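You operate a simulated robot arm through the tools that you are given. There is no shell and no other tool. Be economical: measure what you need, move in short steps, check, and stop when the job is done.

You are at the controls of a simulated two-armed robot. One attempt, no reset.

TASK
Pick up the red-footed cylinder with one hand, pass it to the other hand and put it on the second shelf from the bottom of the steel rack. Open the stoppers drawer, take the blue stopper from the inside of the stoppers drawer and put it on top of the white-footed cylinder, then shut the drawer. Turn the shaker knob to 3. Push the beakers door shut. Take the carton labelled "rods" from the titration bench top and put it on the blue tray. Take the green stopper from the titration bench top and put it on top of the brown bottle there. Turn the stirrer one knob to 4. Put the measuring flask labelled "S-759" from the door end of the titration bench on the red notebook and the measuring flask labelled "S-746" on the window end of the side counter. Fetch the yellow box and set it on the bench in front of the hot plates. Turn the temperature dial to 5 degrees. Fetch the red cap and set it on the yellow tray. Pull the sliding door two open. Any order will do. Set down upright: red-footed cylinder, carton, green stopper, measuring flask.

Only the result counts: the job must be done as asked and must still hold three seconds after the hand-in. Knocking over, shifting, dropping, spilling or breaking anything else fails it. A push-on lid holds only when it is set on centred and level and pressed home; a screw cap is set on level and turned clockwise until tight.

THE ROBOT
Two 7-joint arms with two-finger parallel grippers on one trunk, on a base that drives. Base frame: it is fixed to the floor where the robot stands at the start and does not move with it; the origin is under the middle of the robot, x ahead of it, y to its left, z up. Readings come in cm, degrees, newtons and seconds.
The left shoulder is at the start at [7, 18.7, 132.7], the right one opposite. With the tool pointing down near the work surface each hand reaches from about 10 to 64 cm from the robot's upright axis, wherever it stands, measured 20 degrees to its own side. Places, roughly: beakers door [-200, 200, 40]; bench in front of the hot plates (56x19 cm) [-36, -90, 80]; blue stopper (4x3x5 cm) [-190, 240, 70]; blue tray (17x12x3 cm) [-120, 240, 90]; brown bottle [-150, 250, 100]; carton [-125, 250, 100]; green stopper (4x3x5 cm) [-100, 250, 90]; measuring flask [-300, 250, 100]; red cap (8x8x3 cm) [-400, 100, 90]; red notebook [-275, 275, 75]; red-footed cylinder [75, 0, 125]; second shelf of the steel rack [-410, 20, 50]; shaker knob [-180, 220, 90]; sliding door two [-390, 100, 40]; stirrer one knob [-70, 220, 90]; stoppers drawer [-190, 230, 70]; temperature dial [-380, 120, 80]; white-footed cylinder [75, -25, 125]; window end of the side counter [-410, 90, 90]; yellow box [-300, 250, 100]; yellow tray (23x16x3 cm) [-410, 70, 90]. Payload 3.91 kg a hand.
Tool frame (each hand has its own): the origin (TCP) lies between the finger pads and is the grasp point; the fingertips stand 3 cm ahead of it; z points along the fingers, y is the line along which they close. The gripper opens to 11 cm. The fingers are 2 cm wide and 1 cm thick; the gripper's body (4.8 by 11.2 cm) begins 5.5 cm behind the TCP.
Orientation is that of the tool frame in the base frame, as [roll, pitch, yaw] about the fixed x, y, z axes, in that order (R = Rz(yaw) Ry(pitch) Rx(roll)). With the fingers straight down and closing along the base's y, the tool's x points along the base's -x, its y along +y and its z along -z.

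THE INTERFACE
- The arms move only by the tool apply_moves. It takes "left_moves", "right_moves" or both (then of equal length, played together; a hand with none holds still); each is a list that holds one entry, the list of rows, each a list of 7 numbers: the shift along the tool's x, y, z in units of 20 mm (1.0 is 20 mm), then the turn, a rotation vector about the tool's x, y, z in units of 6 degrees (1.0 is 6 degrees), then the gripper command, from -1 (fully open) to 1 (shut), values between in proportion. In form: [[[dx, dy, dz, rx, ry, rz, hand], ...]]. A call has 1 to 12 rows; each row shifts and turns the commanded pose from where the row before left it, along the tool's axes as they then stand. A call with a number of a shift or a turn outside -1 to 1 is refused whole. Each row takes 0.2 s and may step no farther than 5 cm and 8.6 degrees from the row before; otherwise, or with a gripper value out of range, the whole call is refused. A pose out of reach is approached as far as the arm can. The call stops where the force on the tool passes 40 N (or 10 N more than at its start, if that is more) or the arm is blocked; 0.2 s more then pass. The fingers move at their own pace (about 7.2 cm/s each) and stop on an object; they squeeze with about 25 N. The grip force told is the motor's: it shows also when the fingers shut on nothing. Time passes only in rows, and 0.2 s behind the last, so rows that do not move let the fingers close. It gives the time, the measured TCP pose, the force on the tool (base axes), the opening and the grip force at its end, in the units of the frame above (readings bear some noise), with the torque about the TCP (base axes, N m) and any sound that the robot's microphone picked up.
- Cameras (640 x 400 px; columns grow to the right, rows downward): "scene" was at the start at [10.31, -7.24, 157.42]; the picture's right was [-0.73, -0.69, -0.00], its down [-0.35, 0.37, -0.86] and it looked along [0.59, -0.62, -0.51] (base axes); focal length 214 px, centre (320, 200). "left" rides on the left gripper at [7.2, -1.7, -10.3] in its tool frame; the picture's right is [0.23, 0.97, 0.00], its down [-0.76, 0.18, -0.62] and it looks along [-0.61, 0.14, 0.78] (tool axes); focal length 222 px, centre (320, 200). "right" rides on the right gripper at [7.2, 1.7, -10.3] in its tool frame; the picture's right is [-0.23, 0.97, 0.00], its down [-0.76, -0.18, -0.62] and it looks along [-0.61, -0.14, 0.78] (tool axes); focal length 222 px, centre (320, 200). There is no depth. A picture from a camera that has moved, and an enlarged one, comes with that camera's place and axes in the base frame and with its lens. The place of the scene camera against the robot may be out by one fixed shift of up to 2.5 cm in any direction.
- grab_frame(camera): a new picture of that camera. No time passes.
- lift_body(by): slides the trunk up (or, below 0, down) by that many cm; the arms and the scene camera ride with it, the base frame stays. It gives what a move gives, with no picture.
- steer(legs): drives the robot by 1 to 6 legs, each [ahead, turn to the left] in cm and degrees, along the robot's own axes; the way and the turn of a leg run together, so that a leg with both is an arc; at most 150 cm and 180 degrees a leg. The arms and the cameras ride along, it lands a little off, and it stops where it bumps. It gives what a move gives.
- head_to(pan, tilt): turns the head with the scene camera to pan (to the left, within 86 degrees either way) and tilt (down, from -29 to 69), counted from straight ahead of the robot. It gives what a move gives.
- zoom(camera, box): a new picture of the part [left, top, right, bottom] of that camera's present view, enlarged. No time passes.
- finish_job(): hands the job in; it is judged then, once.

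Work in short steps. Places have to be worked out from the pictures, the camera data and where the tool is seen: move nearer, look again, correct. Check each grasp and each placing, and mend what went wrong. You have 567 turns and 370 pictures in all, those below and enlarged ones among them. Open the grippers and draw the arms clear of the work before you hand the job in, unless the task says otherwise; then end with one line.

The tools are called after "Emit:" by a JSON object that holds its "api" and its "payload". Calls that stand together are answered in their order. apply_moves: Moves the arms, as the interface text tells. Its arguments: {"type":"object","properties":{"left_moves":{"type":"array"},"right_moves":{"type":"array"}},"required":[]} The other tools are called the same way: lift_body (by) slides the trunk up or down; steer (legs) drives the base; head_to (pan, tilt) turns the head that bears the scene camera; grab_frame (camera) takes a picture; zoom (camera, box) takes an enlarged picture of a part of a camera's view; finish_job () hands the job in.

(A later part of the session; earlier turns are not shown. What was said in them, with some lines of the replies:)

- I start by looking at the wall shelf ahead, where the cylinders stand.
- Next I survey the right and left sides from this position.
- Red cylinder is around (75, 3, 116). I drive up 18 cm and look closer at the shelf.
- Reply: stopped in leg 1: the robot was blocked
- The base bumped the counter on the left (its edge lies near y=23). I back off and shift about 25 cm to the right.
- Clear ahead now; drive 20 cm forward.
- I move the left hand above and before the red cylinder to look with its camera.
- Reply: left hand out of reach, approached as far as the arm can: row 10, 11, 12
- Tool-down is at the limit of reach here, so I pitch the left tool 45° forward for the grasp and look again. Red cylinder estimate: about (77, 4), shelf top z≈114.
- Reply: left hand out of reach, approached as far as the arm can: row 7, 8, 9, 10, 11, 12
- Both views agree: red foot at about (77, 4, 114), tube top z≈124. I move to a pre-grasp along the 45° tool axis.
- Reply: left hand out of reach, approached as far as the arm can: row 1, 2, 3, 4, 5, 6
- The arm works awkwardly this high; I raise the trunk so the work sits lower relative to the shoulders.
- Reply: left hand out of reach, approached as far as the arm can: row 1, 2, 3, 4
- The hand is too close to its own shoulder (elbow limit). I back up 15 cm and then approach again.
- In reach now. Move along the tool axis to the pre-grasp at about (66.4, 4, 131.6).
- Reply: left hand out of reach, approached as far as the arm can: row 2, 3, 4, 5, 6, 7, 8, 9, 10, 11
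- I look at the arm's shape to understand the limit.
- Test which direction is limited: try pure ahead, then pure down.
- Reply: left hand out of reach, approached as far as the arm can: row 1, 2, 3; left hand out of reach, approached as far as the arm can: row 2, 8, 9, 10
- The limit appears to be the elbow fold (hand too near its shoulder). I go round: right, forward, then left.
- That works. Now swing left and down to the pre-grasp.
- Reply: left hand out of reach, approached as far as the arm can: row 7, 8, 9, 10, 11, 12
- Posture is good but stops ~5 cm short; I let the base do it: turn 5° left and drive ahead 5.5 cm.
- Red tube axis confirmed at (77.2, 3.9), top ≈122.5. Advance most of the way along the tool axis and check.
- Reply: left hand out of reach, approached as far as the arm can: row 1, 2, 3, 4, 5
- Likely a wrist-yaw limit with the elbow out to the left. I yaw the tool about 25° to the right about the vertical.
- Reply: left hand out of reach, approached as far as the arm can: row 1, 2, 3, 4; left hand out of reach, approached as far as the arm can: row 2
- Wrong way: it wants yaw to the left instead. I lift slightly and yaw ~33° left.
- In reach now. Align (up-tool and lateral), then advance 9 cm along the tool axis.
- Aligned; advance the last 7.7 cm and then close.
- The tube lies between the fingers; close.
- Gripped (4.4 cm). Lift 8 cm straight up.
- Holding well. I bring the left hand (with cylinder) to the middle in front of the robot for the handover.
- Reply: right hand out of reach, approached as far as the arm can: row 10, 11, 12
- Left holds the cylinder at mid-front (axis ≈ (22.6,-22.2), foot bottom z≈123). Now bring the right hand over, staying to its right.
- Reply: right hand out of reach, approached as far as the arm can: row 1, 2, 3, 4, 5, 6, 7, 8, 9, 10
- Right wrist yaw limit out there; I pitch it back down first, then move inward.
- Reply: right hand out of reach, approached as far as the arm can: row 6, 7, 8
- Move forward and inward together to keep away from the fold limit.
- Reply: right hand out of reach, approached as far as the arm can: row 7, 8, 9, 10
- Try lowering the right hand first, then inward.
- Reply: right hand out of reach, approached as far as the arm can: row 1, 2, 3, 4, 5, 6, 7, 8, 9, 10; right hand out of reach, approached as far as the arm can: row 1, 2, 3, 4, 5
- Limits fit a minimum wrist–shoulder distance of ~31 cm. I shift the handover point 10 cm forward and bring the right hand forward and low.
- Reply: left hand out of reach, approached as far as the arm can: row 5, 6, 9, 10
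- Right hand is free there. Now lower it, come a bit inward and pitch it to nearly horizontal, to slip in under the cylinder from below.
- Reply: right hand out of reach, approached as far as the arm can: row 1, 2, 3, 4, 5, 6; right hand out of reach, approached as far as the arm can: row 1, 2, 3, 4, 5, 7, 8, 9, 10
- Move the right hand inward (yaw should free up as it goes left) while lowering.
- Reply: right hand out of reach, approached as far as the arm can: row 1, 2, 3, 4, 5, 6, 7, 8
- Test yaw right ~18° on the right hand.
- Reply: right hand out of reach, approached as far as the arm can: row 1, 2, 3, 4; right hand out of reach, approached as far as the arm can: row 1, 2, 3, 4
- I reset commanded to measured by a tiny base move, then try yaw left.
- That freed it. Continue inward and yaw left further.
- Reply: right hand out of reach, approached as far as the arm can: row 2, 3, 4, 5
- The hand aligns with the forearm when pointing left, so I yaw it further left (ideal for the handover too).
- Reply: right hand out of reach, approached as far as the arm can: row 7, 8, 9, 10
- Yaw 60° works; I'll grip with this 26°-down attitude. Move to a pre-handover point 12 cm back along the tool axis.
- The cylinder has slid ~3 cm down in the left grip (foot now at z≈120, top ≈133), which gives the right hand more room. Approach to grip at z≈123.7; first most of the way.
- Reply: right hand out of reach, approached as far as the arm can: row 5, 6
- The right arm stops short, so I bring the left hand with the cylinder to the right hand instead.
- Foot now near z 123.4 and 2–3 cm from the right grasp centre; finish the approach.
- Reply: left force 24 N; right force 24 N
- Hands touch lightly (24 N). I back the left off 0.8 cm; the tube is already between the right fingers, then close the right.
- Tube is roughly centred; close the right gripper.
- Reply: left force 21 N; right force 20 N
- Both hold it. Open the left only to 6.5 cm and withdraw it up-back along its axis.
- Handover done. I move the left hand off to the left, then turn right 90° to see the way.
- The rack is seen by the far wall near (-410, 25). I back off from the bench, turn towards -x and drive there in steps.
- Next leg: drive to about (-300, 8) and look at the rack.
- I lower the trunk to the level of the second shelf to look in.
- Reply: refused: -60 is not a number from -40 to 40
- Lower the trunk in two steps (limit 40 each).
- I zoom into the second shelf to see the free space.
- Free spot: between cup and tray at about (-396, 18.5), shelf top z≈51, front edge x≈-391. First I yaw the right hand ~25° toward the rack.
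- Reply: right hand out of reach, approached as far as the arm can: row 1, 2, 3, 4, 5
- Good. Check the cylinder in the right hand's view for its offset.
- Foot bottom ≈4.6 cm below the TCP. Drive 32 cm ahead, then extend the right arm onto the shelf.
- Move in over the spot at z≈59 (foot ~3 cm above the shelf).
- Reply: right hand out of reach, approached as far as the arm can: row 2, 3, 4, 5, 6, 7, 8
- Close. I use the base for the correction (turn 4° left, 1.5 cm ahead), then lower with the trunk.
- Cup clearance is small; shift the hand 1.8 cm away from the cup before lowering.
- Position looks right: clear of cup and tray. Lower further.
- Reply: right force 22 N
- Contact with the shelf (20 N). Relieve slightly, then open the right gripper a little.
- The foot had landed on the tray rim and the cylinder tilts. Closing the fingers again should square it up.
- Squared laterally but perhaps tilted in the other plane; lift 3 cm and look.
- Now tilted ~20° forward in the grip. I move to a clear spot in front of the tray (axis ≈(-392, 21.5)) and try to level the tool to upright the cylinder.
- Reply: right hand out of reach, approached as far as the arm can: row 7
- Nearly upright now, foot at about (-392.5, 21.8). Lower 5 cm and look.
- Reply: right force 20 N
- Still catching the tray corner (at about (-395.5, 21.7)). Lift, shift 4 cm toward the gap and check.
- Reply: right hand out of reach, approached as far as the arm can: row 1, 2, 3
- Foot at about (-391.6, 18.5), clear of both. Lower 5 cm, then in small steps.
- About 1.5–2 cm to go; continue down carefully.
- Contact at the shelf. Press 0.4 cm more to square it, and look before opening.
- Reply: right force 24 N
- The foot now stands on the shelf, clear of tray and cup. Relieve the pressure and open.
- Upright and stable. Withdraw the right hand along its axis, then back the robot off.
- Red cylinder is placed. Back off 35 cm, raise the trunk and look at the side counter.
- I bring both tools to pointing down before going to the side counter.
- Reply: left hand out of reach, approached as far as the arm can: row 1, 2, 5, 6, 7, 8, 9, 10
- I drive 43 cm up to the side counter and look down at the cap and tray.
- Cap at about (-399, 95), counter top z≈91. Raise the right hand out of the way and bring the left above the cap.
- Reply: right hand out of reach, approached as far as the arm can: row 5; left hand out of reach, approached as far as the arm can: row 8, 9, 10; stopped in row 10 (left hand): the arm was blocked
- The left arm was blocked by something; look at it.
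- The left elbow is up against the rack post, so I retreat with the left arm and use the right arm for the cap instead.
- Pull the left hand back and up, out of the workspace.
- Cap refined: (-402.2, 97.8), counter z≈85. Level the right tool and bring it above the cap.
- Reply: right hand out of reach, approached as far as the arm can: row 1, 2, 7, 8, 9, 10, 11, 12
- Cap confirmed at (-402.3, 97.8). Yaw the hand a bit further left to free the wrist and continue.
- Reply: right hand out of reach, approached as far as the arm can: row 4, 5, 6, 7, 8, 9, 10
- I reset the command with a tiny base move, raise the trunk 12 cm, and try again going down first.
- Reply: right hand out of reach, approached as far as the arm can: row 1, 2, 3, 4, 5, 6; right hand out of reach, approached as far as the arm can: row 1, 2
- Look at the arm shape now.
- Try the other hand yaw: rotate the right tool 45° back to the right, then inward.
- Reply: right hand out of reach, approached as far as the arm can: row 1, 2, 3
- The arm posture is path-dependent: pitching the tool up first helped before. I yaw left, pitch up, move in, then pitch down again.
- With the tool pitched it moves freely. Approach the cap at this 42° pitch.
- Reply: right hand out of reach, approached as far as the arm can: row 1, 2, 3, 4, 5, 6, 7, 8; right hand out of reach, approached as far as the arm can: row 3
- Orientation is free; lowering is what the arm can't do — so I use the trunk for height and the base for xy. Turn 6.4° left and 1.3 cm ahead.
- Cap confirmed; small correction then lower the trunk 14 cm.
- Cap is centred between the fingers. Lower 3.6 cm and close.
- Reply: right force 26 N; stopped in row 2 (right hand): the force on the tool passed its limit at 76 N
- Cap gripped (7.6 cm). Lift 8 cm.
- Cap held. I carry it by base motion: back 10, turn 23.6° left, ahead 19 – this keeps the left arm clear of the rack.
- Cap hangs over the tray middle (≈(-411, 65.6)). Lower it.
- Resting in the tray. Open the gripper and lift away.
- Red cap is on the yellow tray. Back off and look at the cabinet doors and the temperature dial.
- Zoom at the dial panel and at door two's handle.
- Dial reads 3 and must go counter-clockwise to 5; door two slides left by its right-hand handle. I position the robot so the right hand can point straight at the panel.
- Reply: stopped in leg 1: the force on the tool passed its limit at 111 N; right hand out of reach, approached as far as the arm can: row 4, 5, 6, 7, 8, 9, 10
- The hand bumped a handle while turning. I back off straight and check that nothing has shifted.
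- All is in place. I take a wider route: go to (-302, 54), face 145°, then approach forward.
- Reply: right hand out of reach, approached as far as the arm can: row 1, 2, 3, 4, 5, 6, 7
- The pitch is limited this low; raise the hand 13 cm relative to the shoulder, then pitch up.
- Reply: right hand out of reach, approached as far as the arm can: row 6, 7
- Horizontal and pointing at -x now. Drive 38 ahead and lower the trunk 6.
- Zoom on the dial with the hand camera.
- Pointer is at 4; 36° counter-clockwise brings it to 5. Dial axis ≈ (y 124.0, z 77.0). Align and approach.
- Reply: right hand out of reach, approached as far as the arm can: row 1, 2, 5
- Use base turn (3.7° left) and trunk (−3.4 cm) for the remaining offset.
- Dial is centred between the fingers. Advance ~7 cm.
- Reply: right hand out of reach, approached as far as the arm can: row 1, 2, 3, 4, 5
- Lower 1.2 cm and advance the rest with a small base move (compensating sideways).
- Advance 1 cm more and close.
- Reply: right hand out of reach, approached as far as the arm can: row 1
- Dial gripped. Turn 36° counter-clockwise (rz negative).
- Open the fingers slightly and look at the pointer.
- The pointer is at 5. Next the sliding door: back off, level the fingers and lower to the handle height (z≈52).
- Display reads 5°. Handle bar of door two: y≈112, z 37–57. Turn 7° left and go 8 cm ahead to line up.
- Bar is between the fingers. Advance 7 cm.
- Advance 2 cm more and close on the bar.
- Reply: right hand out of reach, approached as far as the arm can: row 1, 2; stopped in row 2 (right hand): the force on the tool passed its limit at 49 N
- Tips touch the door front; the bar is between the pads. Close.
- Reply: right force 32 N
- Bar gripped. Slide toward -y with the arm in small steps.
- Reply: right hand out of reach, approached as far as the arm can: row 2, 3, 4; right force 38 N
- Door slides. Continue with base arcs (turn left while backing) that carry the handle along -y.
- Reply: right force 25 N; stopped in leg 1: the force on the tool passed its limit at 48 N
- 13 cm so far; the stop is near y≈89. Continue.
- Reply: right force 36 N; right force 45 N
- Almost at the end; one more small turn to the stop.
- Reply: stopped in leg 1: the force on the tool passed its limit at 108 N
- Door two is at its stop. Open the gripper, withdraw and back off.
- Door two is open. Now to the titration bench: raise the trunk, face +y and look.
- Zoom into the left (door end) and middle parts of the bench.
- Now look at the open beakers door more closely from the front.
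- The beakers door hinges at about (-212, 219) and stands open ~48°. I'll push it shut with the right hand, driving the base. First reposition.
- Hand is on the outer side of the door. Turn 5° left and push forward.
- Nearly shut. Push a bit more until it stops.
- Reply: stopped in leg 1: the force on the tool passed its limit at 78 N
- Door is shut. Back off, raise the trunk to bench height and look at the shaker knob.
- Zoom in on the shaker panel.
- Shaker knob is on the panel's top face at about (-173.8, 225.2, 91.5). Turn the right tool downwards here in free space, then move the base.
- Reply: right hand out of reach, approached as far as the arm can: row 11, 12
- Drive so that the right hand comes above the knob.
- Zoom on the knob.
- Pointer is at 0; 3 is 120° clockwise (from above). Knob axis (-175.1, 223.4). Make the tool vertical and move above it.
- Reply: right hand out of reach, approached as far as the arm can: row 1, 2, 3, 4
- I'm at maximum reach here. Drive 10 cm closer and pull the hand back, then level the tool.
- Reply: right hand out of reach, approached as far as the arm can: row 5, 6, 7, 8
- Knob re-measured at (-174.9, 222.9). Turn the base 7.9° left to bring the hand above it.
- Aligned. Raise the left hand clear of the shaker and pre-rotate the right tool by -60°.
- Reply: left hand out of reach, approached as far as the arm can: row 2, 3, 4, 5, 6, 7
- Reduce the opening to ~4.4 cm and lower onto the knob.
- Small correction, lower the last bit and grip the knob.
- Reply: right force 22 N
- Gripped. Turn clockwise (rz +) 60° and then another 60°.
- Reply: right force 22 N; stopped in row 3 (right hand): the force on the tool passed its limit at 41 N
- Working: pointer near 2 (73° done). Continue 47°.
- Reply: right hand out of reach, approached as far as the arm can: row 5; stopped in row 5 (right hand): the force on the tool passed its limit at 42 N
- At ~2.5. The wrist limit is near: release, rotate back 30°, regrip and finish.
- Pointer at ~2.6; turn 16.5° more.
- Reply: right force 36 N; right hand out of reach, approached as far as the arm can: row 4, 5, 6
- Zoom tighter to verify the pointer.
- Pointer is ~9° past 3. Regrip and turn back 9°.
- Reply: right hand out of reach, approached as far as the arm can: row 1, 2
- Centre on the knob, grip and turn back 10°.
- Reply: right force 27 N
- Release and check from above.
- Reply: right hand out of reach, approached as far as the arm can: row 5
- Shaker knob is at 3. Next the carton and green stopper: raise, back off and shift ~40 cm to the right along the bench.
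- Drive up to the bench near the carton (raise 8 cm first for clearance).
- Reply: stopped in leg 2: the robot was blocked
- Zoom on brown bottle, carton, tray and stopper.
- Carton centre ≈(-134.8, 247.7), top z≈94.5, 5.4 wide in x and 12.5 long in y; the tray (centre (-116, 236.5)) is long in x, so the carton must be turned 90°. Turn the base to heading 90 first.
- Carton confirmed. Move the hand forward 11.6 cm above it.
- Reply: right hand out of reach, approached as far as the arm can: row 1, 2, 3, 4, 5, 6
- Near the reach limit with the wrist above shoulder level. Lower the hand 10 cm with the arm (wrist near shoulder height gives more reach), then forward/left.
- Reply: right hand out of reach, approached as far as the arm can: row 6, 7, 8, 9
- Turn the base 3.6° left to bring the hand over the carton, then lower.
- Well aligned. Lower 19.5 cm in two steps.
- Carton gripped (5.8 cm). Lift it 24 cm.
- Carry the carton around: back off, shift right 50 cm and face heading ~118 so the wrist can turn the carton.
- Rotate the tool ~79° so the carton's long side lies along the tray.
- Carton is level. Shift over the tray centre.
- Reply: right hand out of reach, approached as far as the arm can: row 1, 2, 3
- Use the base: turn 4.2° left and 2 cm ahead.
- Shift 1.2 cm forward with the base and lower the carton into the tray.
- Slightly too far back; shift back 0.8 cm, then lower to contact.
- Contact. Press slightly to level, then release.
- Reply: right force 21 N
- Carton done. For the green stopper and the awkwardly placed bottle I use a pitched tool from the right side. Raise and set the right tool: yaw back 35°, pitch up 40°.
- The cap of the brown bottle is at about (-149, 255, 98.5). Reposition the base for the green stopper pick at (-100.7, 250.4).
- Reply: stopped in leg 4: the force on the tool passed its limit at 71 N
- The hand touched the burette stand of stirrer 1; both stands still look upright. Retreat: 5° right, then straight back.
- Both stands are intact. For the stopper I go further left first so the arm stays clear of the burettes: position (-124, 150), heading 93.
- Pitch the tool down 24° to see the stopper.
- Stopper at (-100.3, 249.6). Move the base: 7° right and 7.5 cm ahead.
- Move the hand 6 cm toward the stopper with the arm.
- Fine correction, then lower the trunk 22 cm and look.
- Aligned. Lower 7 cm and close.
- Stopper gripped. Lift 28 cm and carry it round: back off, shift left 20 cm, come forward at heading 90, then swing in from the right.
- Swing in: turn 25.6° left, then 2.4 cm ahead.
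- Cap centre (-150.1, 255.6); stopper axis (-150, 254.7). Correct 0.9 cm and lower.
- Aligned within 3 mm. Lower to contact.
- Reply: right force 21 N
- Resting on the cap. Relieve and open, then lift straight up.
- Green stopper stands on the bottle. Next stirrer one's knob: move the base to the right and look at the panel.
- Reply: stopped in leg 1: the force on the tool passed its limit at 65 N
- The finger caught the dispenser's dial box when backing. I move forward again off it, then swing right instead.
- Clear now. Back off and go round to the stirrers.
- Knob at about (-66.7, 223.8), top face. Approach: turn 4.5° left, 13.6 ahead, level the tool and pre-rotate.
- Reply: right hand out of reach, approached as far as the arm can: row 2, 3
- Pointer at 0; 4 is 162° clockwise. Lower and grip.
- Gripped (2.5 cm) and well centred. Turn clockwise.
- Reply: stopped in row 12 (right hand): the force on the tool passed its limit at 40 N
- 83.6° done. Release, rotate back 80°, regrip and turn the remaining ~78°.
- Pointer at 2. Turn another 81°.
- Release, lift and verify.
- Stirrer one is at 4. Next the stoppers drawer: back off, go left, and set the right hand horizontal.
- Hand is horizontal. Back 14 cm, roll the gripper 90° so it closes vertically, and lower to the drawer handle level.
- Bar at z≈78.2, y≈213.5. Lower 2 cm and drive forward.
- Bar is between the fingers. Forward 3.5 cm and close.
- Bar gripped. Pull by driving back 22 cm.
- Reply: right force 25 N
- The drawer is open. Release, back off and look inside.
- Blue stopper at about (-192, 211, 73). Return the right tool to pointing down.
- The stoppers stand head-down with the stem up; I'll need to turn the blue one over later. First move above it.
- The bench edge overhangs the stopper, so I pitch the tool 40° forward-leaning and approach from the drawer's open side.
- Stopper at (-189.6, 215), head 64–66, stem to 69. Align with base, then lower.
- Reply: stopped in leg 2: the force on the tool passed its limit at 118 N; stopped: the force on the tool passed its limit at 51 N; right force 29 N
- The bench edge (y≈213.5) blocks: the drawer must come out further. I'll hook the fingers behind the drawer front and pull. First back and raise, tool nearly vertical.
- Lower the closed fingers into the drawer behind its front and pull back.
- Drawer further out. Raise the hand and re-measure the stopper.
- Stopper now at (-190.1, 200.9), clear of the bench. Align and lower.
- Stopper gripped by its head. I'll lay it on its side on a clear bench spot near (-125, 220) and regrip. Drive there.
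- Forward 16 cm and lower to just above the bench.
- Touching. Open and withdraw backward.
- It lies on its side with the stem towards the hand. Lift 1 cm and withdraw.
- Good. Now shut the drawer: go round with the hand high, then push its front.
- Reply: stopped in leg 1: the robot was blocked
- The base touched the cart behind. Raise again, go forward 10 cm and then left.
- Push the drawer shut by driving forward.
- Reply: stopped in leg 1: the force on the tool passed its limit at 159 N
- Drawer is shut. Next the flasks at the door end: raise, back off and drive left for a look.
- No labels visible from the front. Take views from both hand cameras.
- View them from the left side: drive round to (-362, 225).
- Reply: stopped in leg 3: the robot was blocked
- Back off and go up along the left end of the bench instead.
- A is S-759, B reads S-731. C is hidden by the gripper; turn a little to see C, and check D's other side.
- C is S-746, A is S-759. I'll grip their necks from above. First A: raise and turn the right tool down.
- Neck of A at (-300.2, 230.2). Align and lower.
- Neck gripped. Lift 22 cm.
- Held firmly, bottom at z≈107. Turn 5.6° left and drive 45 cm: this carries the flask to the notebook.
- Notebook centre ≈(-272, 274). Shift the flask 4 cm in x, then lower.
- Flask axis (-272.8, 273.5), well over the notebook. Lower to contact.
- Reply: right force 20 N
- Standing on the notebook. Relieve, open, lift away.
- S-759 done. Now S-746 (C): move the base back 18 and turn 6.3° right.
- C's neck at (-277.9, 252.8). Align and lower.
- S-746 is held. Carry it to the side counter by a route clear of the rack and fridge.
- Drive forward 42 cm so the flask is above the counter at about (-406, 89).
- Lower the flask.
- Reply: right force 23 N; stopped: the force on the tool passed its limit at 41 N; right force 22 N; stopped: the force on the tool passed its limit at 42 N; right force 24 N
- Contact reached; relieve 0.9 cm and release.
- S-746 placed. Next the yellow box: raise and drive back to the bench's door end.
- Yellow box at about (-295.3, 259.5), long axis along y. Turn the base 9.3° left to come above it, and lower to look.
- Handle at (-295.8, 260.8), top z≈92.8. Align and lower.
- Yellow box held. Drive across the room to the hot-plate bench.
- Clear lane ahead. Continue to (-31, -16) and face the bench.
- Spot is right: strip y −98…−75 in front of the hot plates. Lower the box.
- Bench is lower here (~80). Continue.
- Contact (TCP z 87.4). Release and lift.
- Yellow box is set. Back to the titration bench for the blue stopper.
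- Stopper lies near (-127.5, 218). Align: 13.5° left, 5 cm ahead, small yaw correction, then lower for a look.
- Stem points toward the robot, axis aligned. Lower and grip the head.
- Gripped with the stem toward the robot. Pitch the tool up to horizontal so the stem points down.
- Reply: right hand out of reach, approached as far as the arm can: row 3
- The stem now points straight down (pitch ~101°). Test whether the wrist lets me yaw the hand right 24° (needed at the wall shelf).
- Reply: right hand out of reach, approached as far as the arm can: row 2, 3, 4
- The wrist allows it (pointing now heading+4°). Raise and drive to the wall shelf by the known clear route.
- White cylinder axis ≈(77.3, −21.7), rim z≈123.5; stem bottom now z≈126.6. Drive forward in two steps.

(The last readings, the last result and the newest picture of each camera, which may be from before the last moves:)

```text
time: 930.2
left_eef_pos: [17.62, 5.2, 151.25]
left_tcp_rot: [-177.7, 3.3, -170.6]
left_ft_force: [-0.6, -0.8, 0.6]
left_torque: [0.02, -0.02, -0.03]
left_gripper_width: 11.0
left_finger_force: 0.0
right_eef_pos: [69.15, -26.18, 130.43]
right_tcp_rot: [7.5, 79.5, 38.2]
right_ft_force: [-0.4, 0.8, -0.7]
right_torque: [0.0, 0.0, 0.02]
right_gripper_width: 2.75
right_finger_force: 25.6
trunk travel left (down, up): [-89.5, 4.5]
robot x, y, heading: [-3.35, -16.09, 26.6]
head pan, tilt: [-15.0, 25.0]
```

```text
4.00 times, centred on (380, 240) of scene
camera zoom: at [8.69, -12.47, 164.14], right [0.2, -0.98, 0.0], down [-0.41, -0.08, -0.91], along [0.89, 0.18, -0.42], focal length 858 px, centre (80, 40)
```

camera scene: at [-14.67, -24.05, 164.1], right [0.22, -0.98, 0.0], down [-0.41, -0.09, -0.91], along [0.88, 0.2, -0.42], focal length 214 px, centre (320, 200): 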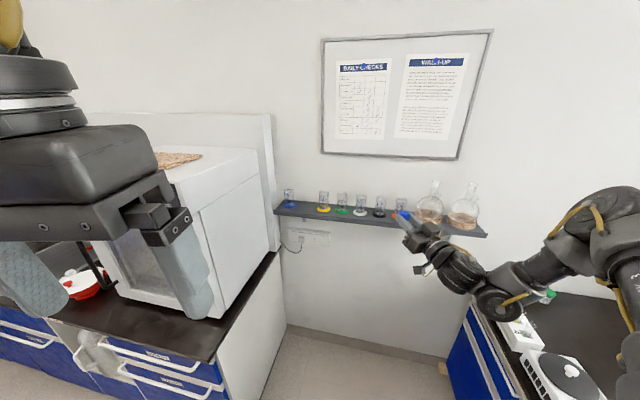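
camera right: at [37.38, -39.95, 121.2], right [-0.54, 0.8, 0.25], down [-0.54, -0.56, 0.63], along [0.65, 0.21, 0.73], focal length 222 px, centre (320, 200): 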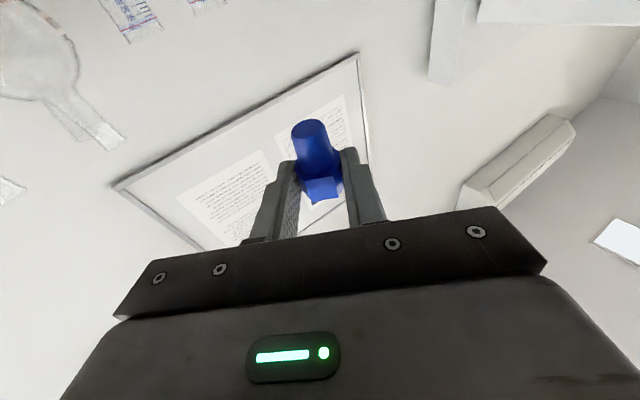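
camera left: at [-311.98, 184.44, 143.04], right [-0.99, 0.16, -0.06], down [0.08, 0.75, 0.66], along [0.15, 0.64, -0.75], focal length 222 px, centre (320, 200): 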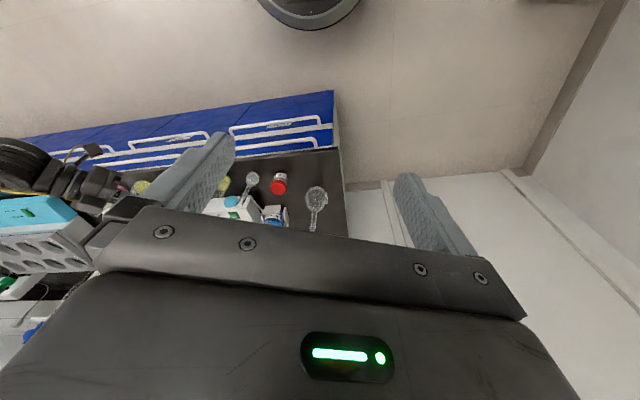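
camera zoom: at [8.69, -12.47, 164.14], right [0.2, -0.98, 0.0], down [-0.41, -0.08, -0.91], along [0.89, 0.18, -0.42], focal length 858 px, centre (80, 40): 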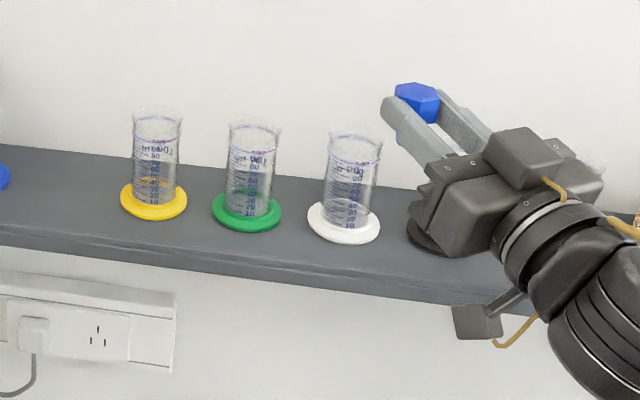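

Bias-corrected target axis (77.6, −22.0). Forward 7.4 cm more.

Emit:
{"api": "steer", "payload": {"legs": [[7.4, 0]]}}

Emit:
{"api": "zoom", "payload": {"camera": "scene", "box": [300, 190, 460, 290]}}

```text
time: 931.2
left_eef_pos: [22.93, 7.86, 151.5]
left_tcp_rot: [-177.7, 3.9, -170.9]
left_ft_force: [-0.8, -0.3, 0.6]
left_torque: [0.04, -0.06, -0.03]
left_gripper_width: 11.01
left_finger_force: 0.0
right_eef_pos: [74.67, -23.59, 130.93]
right_tcp_rot: [7.5, 79.0, 38.1]
right_ft_force: [-0.8, -0.7, 0.2]
right_torque: [-0.01, 0.04, 0.03]
right_gripper_width: 2.79
right_finger_force: 24.9
trunk travel left (down, up): [-89.5, 4.5]
robot x, y, heading: [2.79, -12.75, 26.6]
head pan, tilt: [-15.0, 25.0]
```

```text
4.00 times, centred on (380, 240) of scene
camera zoom: at [14.01, -9.81, 164.26], right [0.2, -0.98, 0.0], down [-0.41, -0.08, -0.91], along [0.89, 0.18, -0.41], focal length 858 px, centre (80, 40)
```

zoom: 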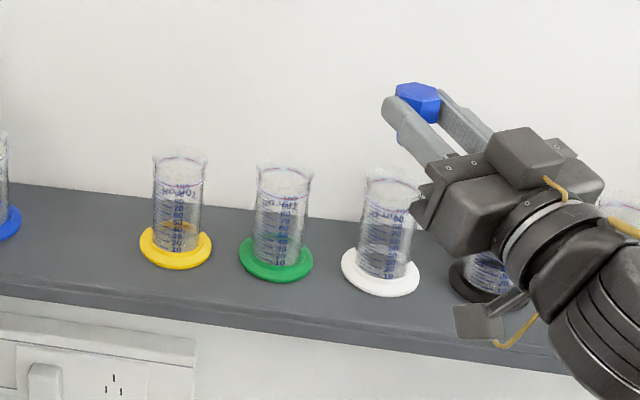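

Relative to the stopper the rim is ~0.9 cm further along the heading. Nudge forward 0.9 and take a fresh reading.

Emit:
{"api": "steer", "payload": {"legs": [[0.9, 0]]}}

Emit:
{"api": "head_to", "payload": {"pan": -25, "tilt": 35}}

Emit:
{"api": "zoom", "payload": {"camera": "scene", "box": [270, 140, 430, 240]}}

```text
time: 931.9
left_eef_pos: [24.46, 8.54, 151.39]
left_tcp_rot: [-177.7, 3.6, -170.8]
left_ft_force: [0.0, 0.1, 0.1]
left_torque: [0.01, -0.05, -0.02]
left_gripper_width: 11.0
left_finger_force: 0.1
right_eef_pos: [76.03, -22.99, 130.51]
right_tcp_rot: [7.9, 79.3, 38.3]
right_ft_force: [-1.5, -0.6, 0.8]
right_torque: [-0.03, 0.05, 0.02]
right_gripper_width: 2.82
right_finger_force: 25.0
trunk travel left (down, up): [-89.5, 4.5]
robot x, y, heading: [3.58, -12.58, 26.5]
head pan, tilt: [-15.0, 25.0]
```

```text
time: 932.6
left_eef_pos: [24.93, 8.71, 151.21]
left_tcp_rot: [-177.5, 3.3, -170.8]
left_ft_force: [-0.7, -0.7, 0.2]
left_torque: [0.01, -0.01, -0.01]
left_gripper_width: 10.99
left_finger_force: 0.1
right_eef_pos: [76.41, -22.8, 130.28]
right_tcp_rot: [8.3, 79.5, 38.7]
right_ft_force: [-0.6, -0.4, 0.3]
right_torque: [-0.01, -0.02, 0.03]
right_gripper_width: 2.78
right_finger_force: 24.8
trunk travel left (down, up): [-89.5, 4.5]
robot x, y, heading: [3.34, -12.31, 26.5]
head pan, tilt: [-25.0, 35.0]
```

```text
4.00 times, centred on (350, 190) of scene
camera zoom: at [15.85, -10.38, 162.55], right [0.03, -1.0, 0.0], down [-0.57, -0.02, -0.82], along [0.82, 0.02, -0.57], focal length 858 px, centre (200, 240)
```

zoom: 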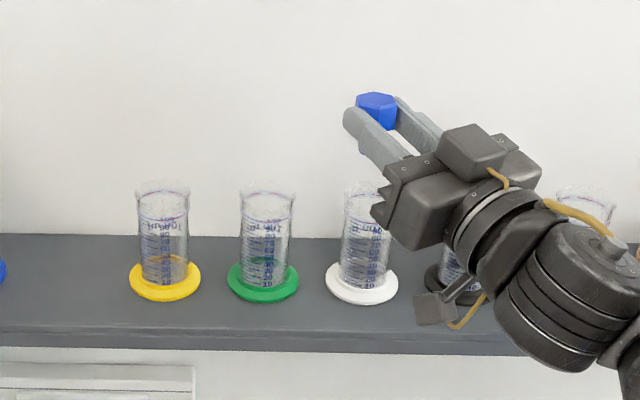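

Working out the camera shift, the cylinder axis is (77.65, −22.4) and the stopper (78.0, −21.85). Correct by 0.6 cm.

Emit:
{"api": "apply_moves", "payload": {"right_moves": [[[0, -0.15, -0.29, 0, 0, 0, 1], [0, 0, 0, 0, 0, 0, 1]]]}}

Emit:
{"api": "lift_body", "payload": {"by": -2}}

Emit:
{"api": "zoom", "payload": {"camera": "scene", "box": [300, 140, 400, 220]}}

```text
time: 933.2
left_eef_pos: [25.03, 8.85, 151.29]
left_tcp_rot: [-177.6, 3.3, -170.7]
left_ft_force: [-0.2, 0.8, -0.4]
left_torque: [0.01, 0.07, -0.01]
left_gripper_width: 11.0
left_finger_force: 0.0
right_eef_pos: [76.18, -23.21, 130.2]
right_tcp_rot: [8.0, 79.5, 38.6]
right_ft_force: [-0.3, 0.1, -1.1]
right_torque: [0.01, 0.01, 0.0]
right_gripper_width: 2.78
right_finger_force: 25.0
trunk travel left (down, up): [-89.5, 4.5]
robot x, y, heading: [3.61, -12.37, 26.7]
head pan, tilt: [-25.0, 35.0]
```

```text
time: 933.9
left_eef_pos: [25.14, 8.75, 149.15]
left_tcp_rot: [-177.5, 3.3, -170.8]
left_ft_force: [0.8, -0.6, -0.2]
left_torque: [0.02, 0.03, -0.03]
left_gripper_width: 10.99
left_finger_force: 0.1
right_eef_pos: [76.23, -23.32, 128.28]
right_tcp_rot: [8.2, 79.5, 38.9]
right_ft_force: [-0.1, -0.2, 0.1]
right_torque: [0.02, 0.0, 0.0]
right_gripper_width: 2.8
right_finger_force: 24.9
trunk travel left (down, up): [-87.5, 6.5]
robot x, y, heading: [3.03, -11.87, 26.6]
head pan, tilt: [-25.0, 35.0]
```

```text
5.00 times, centred on (350, 180) of scene
camera zoom: at [16.03, -10.34, 160.52], right [0.03, -1.0, 0.0], down [-0.57, -0.02, -0.82], along [0.82, 0.02, -0.57], focal length 1072 px, centre (170, 300)
```

zoom: 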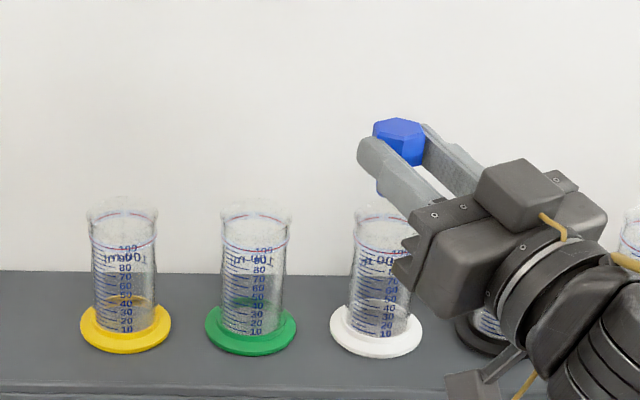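

In the image the stopper sits ~0.7 cm to the −y side of the tube axis; shift +0.7 in y.

Emit:
{"api": "apply_moves", "payload": {"right_moves": [[[0, 0.3, 0.18, 0, 0, 0, 1], [0, 0, 0, 0, 0, 0, 1]]]}}

Emit:
{"api": "lift_body", "payload": {"by": -1.5}}

Emit:
{"api": "zoom", "payload": {"camera": "scene", "box": [310, 145, 390, 210]}}

```text
time: 934.5
left_eef_pos: [25.04, 8.81, 149.18]
left_tcp_rot: [-177.6, 3.3, -170.8]
left_ft_force: [-1.2, -0.8, -0.2]
left_torque: [0.05, -0.03, -0.03]
left_gripper_width: 10.98
left_finger_force: 0.0
right_eef_pos: [76.19, -22.55, 128.34]
right_tcp_rot: [8.3, 79.7, 39.0]
right_ft_force: [-0.1, -0.1, -0.5]
right_torque: [0.02, 0.01, 0.02]
right_gripper_width: 2.8
right_finger_force: 24.6
trunk travel left (down, up): [-87.5, 6.5]
robot x, y, heading: [3.76, -11.94, 26.5]
head pan, tilt: [-25.0, 35.0]
```

```text
time: 935.1
left_eef_pos: [25.2, 8.81, 147.7]
left_tcp_rot: [-177.7, 3.3, -170.9]
left_ft_force: [-0.5, -0.3, 0.4]
left_torque: [0.0, -0.01, 0.02]
left_gripper_width: 10.98
left_finger_force: 0.1
right_eef_pos: [76.32, -22.62, 126.88]
right_tcp_rot: [8.4, 79.7, 38.9]
right_ft_force: [0.0, 0.8, -0.8]
right_torque: [0.02, 0.01, -0.02]
right_gripper_width: 2.76
right_finger_force: 25.0
trunk travel left (down, up): [-86.0, 8.0]
robot x, y, heading: [3.63, -12.28, 26.6]
head pan, tilt: [-25.0, 35.0]
```

```text
6.15 times, centred on (350, 178) of scene
camera zoom: at [16.06, -10.34, 159.02], right [0.03, -1.0, 0.0], down [-0.57, -0.02, -0.82], along [0.82, 0.02, -0.57], focal length 1320 px, centre (135, 338)
```

zoom: 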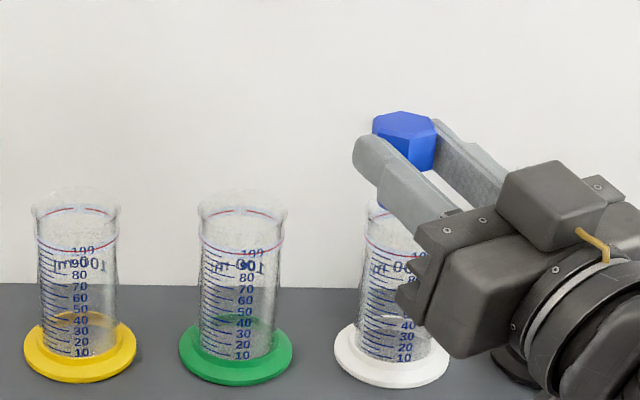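

Now ~0.5 cm to +y; shift back 0.45 and lower gently.

Emit:
{"api": "apply_moves", "payload": {"right_moves": [[[0, -0.2, -0.15, 0, 0, 0, 1], [0, 0, 0, 0, 0, 0, 1]]]}}

Emit:
{"api": "lift_body", "payload": {"by": -0.6}}

Emit:
{"api": "lift_body", "payload": {"by": -0.6}}

Emit:
{"api": "zoom", "payload": {"camera": "scene", "box": [310, 145, 390, 210]}}

```text
time: 935.8
left_eef_pos: [25.11, 8.78, 147.65]
left_tcp_rot: [-177.6, 3.2, -170.8]
left_ft_force: [0.4, -0.5, 0.3]
left_torque: [0.01, 0.0, 0.0]
left_gripper_width: 11.0
left_finger_force: 0.1
right_eef_pos: [76.17, -22.98, 126.87]
right_tcp_rot: [8.3, 79.8, 38.8]
right_ft_force: [-0.2, 0.3, -0.4]
right_torque: [-0.04, 0.04, -0.01]
right_gripper_width: 2.79
right_finger_force: 25.3
trunk travel left (down, up): [-86.0, 8.0]
robot x, y, heading: [3.61, -12.08, 26.2]
head pan, tilt: [-25.0, 35.0]
```

```text
time: 936.3
left_eef_pos: [25.07, 8.79, 147.11]
left_tcp_rot: [-177.5, 3.3, -170.9]
left_ft_force: [0.2, 0.0, 0.2]
left_torque: [-0.03, -0.03, 0.03]
left_gripper_width: 11.0
left_finger_force: 0.0
right_eef_pos: [76.2, -23.06, 126.27]
right_tcp_rot: [8.3, 79.7, 38.9]
right_ft_force: [0.7, 0.6, 0.4]
right_torque: [0.0, -0.01, -0.03]
right_gripper_width: 2.79
right_finger_force: 25.7
trunk travel left (down, up): [-85.4, 8.6]
robot x, y, heading: [3.63, -12.35, 26.6]
head pan, tilt: [-25.0, 35.0]
```

```text
time: 936.9
left_eef_pos: [24.68, 8.75, 146.63]
left_tcp_rot: [-177.6, 3.4, -170.8]
left_ft_force: [0.8, 0.3, -0.4]
left_torque: [0.02, 0.01, 0.01]
left_gripper_width: 11.0
left_finger_force: 0.1
right_eef_pos: [76.08, -23.09, 126.12]
right_tcp_rot: [8.1, 79.1, 38.5]
right_ft_force: [3.2, -1.8, 20.4]
right_torque: [0.19, -0.51, -0.04]
right_gripper_width: 2.81
right_finger_force: 24.8
trunk travel left (down, up): [-84.8, 9.2]
robot x, y, heading: [3.52, -11.96, 26.5]
head pan, tilt: [-25.0, 35.0]
```

```text
6.15 times, centred on (350, 178) of scene
camera zoom: at [15.74, -10.31, 157.88], right [0.03, -1.0, 0.0], down [-0.57, -0.02, -0.82], along [0.82, 0.02, -0.57], focal length 1320 px, centre (135, 338)
```

zoom: 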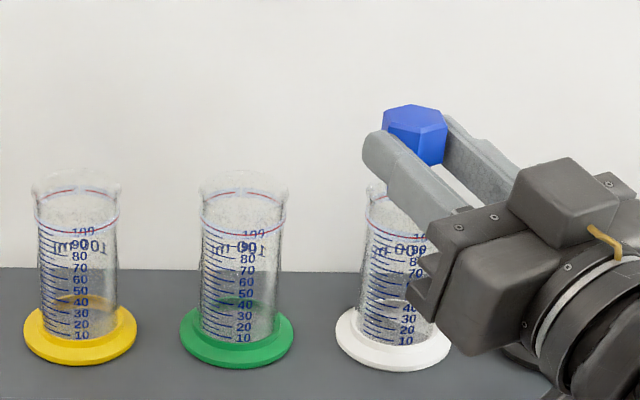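

Contact on the cylinder top (20 N), centred in the picture. Press slightly, then check.

Emit:
{"api": "lift_body", "payload": {"by": -0.3}}

Emit:
{"api": "zoom", "payload": {"camera": "scene", "box": [330, 150, 390, 200]}}

```text
time: 937.4
left_eef_pos: [24.73, 8.8, 146.28]
left_tcp_rot: [-177.5, 3.4, -170.8]
left_ft_force: [0.3, -1.1, -0.3]
left_torque: [-0.03, -0.01, -0.01]
left_gripper_width: 11.02
left_finger_force: 0.0
right_eef_pos: [75.94, -23.13, 125.57]
right_tcp_rot: [8.0, 79.6, 38.4]
right_ft_force: [1.3, -0.8, 20.5]
right_torque: [0.16, -0.43, -0.05]
right_gripper_width: 2.78
right_finger_force: 24.6
trunk travel left (down, up): [-84.5, 9.5]
robot x, y, heading: [3.36, -11.81, 26.5]
head pan, tilt: [-25.0, 35.0]
```

```text
8.00 times, centred on (360, 175) of scene
camera zoom: at [15.67, -10.32, 157.56], right [0.03, -1.0, 0.0], down [-0.57, -0.02, -0.82], along [0.82, 0.02, -0.57], focal length 1716 px, centre (0, 400)
```

zoom: 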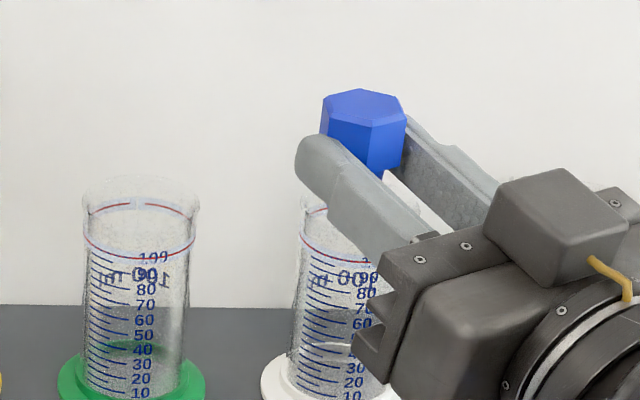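

The torque hints contact a bit on the far side. Raise 1 cm, shift 0.7 cm back (−x) and try again to see whether it's a solid top or the rim.

Emit:
{"api": "lift_body", "payload": {"by": 1.2}}

Emit:
{"api": "apply_moves", "payload": {"right_moves": [[[0, 0.18, -0.3, 0, 0, 0, 1], [0, 0, 0, 0, 0, 0, 1]]]}}

Emit:
{"api": "lift_body", "payload": {"by": -1}}

Emit:
{"api": "lift_body", "payload": {"by": -0.5}}

Emit:
{"api": "zoom", "payload": {"camera": "scene", "box": [330, 150, 390, 200]}}

```text
time: 938.0
left_eef_pos: [25.02, 8.64, 147.31]
left_tcp_rot: [-177.5, 3.3, -170.9]
left_ft_force: [0.0, -0.3, -0.1]
left_torque: [0.0, 0.02, 0.01]
left_gripper_width: 10.98
left_finger_force: 0.0
right_eef_pos: [76.14, -23.24, 126.44]
right_tcp_rot: [8.2, 79.9, 38.7]
right_ft_force: [0.7, -0.9, -0.6]
right_torque: [0.02, 0.03, 0.0]
right_gripper_width: 2.77
right_finger_force: 24.7
trunk travel left (down, up): [-85.7, 8.3]
robot x, y, heading: [3.44, -12.04, 26.6]
head pan, tilt: [-25.0, 35.0]
```

```text
time: 938.6
left_eef_pos: [25.13, 8.85, 147.52]
left_tcp_rot: [-177.6, 3.3, -170.8]
left_ft_force: [-0.5, -0.1, 0.1]
left_torque: [-0.01, 0.01, 0.0]
left_gripper_width: 11.0
left_finger_force: 0.1
right_eef_pos: [75.48, -23.33, 126.52]
right_tcp_rot: [8.5, 79.8, 39.0]
right_ft_force: [-0.2, 0.3, -0.3]
right_torque: [-0.01, 0.0, 0.01]
right_gripper_width: 2.78
right_finger_force: 25.2
trunk travel left (down, up): [-85.7, 8.3]
robot x, y, heading: [3.93, -12.02, 26.8]
head pan, tilt: [-25.0, 35.0]
```

```text
time: 939.1
left_eef_pos: [25.05, 8.84, 146.57]
left_tcp_rot: [-177.6, 3.2, -170.7]
left_ft_force: [-0.3, 0.2, 1.2]
left_torque: [-0.01, -0.02, 0.02]
left_gripper_width: 11.02
left_finger_force: 0.0
right_eef_pos: [75.42, -23.14, 125.68]
right_tcp_rot: [8.2, 79.6, 38.8]
right_ft_force: [2.5, 0.0, 6.0]
right_torque: [0.03, -0.16, -0.06]
right_gripper_width: 2.79
right_finger_force: 24.7
trunk travel left (down, up): [-84.7, 9.3]
robot x, y, heading: [3.67, -12.1, 26.7]
head pan, tilt: [-25.0, 35.0]
```

```text
time: 939.7
left_eef_pos: [24.82, 8.77, 146.0]
left_tcp_rot: [-177.5, 3.4, -170.7]
left_ft_force: [-0.9, -1.2, 0.2]
left_torque: [-0.02, 0.03, 0.02]
left_gripper_width: 11.0
left_finger_force: 0.0
right_eef_pos: [75.32, -23.1, 125.28]
right_tcp_rot: [8.2, 79.5, 38.6]
right_ft_force: [3.4, -1.3, 20.7]
right_torque: [0.16, -0.46, -0.05]
right_gripper_width: 2.83
right_finger_force: 25.2
trunk travel left (down, up): [-84.2, 9.8]
robot x, y, heading: [3.3, -12.18, 26.2]
head pan, tilt: [-25.0, 35.0]
```

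```text
8.00 times, centred on (360, 175) of scene
camera zoom: at [15.72, -10.31, 157.28], right [0.03, -1.0, 0.0], down [-0.57, -0.02, -0.82], along [0.82, 0.02, -0.57], focal length 1716 px, centre (0, 400)
```

zoom: 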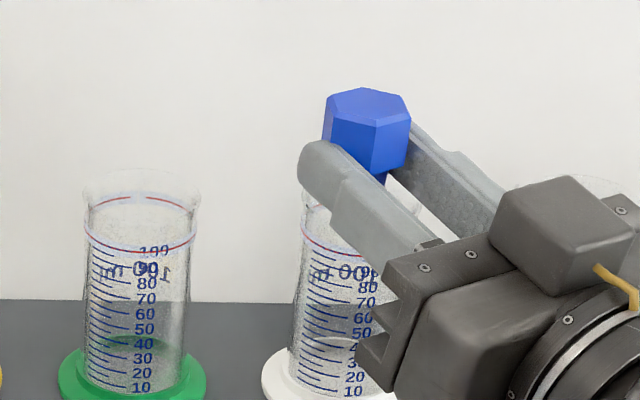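

Contact point moves with the stopper, so it is standing on a solid top, now centred ((77.5, −22.3)). Relieve and release.

Emit:
{"api": "lift_body", "payload": {"by": 0.4}}

Emit:
{"api": "apply_moves", "payload": {"right_moves": [[[0, 0, 0, 0, 0, 0, 0.4], [0, 0, 0, 0, 0, 0, 0.2], [0, 0, 0, 0, 0, 0, 0.05], [0, 0, 0, 0, 0, 0, 0.05]]]}}

Emit:
{"api": "zoom", "payload": {"camera": "scene", "box": [330, 150, 390, 200]}}

```text
time: 940.2
left_eef_pos: [24.93, 8.85, 146.36]
left_tcp_rot: [-177.6, 3.4, -170.9]
left_ft_force: [-0.8, 0.9, 0.7]
left_torque: [0.02, 0.01, 0.01]
left_gripper_width: 10.98
left_finger_force: 0.0
right_eef_pos: [75.27, -23.09, 125.31]
right_tcp_rot: [8.0, 79.8, 38.5]
right_ft_force: [-0.2, 0.0, 8.1]
right_torque: [0.08, -0.17, 0.01]
right_gripper_width: 2.77
right_finger_force: 25.2
trunk travel left (down, up): [-84.6, 9.4]
robot x, y, heading: [3.61, -12.34, 26.5]
head pan, tilt: [-25.0, 35.0]
```

```text
time: 941.2
left_eef_pos: [25.0, 8.78, 146.32]
left_tcp_rot: [-177.6, 3.3, -170.8]
left_ft_force: [-0.5, 0.1, 0.4]
left_torque: [0.01, -0.01, -0.02]
left_gripper_width: 11.01
left_finger_force: 0.1
right_eef_pos: [75.49, -23.09, 125.38]
right_tcp_rot: [8.5, 79.8, 39.0]
right_ft_force: [-0.1, -0.1, 0.0]
right_torque: [0.01, -0.01, -0.01]
right_gripper_width: 5.2
right_finger_force: 0.1
trunk travel left (down, up): [-84.6, 9.4]
robot x, y, heading: [3.83, -11.92, 26.5]
head pan, tilt: [-25.0, 35.0]
```

```text
8.00 times, centred on (360, 175) of scene
camera zoom: at [16.05, -10.36, 157.62], right [0.03, -1.0, 0.0], down [-0.57, -0.02, -0.82], along [0.82, 0.02, -0.57], focal length 1716 px, centre (0, 400)
```

zoom: 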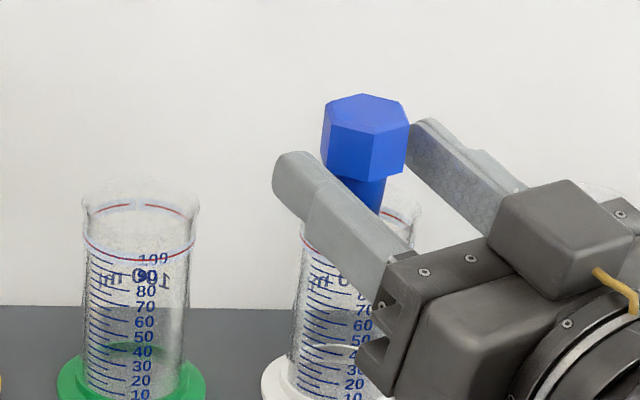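

It stands. Withdraw the fingers along their axis, then back off.

Emit:
{"api": "apply_moves", "payload": {"right_moves": [[[-0.06, 0, -0.3, 0, 0, 0, 0.05], [-0.09, 0, -0.5, 0, 0, 0, 0.05], [-0.14, 0, -0.7, 0, 0, 0, 0.05], [-0.16, 0, -0.8, 0, 0, 0, 0.05], [-0.16, 0, -0.8, 0, 0, 0, 0.05], [-0.16, 0, -0.8, 0, 0, 0, 0.05]]]}}

Emit:
{"api": "steer", "payload": {"legs": [[-15, 0]]}}

Emit:
{"api": "zoom", "payload": {"camera": "scene", "box": [230, 130, 430, 250]}}

```text
time: 942.6
left_eef_pos: [24.95, 8.7, 146.33]
left_tcp_rot: [-177.6, 3.3, -170.7]
left_ft_force: [0.0, -1.3, -1.0]
left_torque: [0.01, -0.01, -0.01]
left_gripper_width: 11.0
left_finger_force: 0.0
right_eef_pos: [68.63, -27.17, 125.61]
right_tcp_rot: [8.2, 79.7, 38.9]
right_ft_force: [-0.6, 0.2, 0.9]
right_torque: [-0.03, 0.01, -0.02]
right_gripper_width: 5.24
right_finger_force: 0.1
trunk travel left (down, up): [-84.6, 9.4]
robot x, y, heading: [3.5, -12.06, 26.5]
head pan, tilt: [-25.0, 35.0]
```

```text
time: 944.0
left_eef_pos: [11.97, 2.36, 146.23]
left_tcp_rot: [-177.5, 3.3, -170.6]
left_ft_force: [-0.3, -0.1, -0.1]
left_torque: [-0.01, 0.01, -0.02]
left_gripper_width: 10.99
left_finger_force: 0.1
right_eef_pos: [55.77, -33.55, 125.41]
right_tcp_rot: [8.4, 79.9, 39.3]
right_ft_force: [0.4, 0.6, -0.4]
right_torque: [0.0, -0.03, -0.01]
right_gripper_width: 5.23
right_finger_force: 0.0
trunk travel left (down, up): [-84.6, 9.4]
robot x, y, heading: [-9.78, -18.75, 26.7]
head pan, tilt: [-25.0, 35.0]
```

```text
3.20 times, centred on (330, 190) of scene
camera zoom: at [2.94, -16.84, 157.6], right [0.03, -1.0, 0.0], down [-0.57, -0.02, -0.82], along [0.82, 0.02, -0.58], focal length 686 px, centre (288, 232)
```

zoom: 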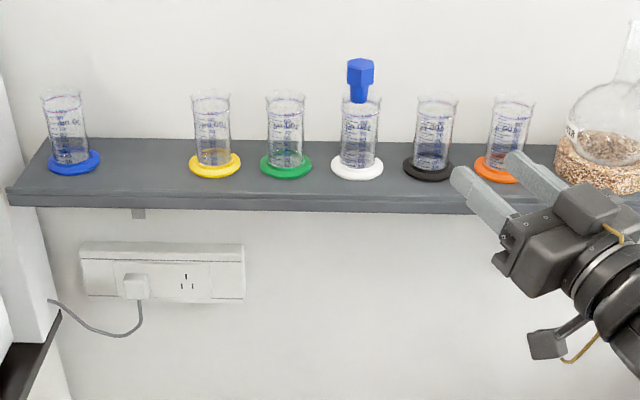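

The blue stopper stands centred on the white-footed cylinder. Everything is done; I open the right gripper fully, move clear and hand in.

Emit:
{"api": "steer", "payload": {"legs": [[-12, 0]]}}

Emit:
{"api": "apply_moves", "payload": {"right_moves": [[[0, 0, 0, 0, 0, 0, -1], [0, 0, 0, 0, 0, 0, -1], [0, 0, 0, 0, 0, 0, -1]]]}}

Emit:
{"api": "finish_job", "payload": {}}

```text
time: 945.2
left_eef_pos: [1.24, -3.14, 146.2]
left_tcp_rot: [-177.5, 3.1, -170.6]
left_ft_force: [-0.5, 0.2, 0.0]
left_torque: [0.01, 0.01, -0.01]
left_gripper_width: 10.98
left_finger_force: 0.0
right_eef_pos: [45.01, -38.89, 125.55]
right_tcp_rot: [8.4, 79.8, 39.0]
right_ft_force: [-0.6, 0.3, -0.1]
right_torque: [0.0, -0.03, -0.01]
right_gripper_width: 5.25
right_finger_force: 0.0
trunk travel left (down, up): [-84.6, 9.4]
robot x, y, heading: [-20.79, -23.99, 26.7]
head pan, tilt: [-25.0, 35.0]
```

```text
time: 946.0
left_eef_pos: [0.74, -3.33, 146.36]
left_tcp_rot: [-177.6, 3.3, -170.5]
left_ft_force: [-0.6, -0.7, 0.3]
left_torque: [0.0, -0.02, 0.0]
left_gripper_width: 11.03
left_finger_force: 0.1
right_eef_pos: [44.57, -39.1, 125.71]
right_tcp_rot: [8.1, 79.6, 38.8]
right_ft_force: [-0.2, -0.4, 0.4]
right_torque: [-0.01, 0.04, -0.02]
right_gripper_width: 11.01
right_finger_force: 0.0
trunk travel left (down, up): [-84.6, 9.4]
robot x, y, heading: [-20.4, -24.32, 26.4]
head pan, tilt: [-25.0, 35.0]
```

```text
The job is handed in.
```

Every task on the list is done and the job is handed in; along the way the robot bumped a drawer handle, the dispenser, a burette stand and the cart, and was stopped once near the waste bin. The stand and dispenser looked unmoved in later pictures, but I did not re-check the cart or bin, or look at the green stopper again after pushing the drawer shut.
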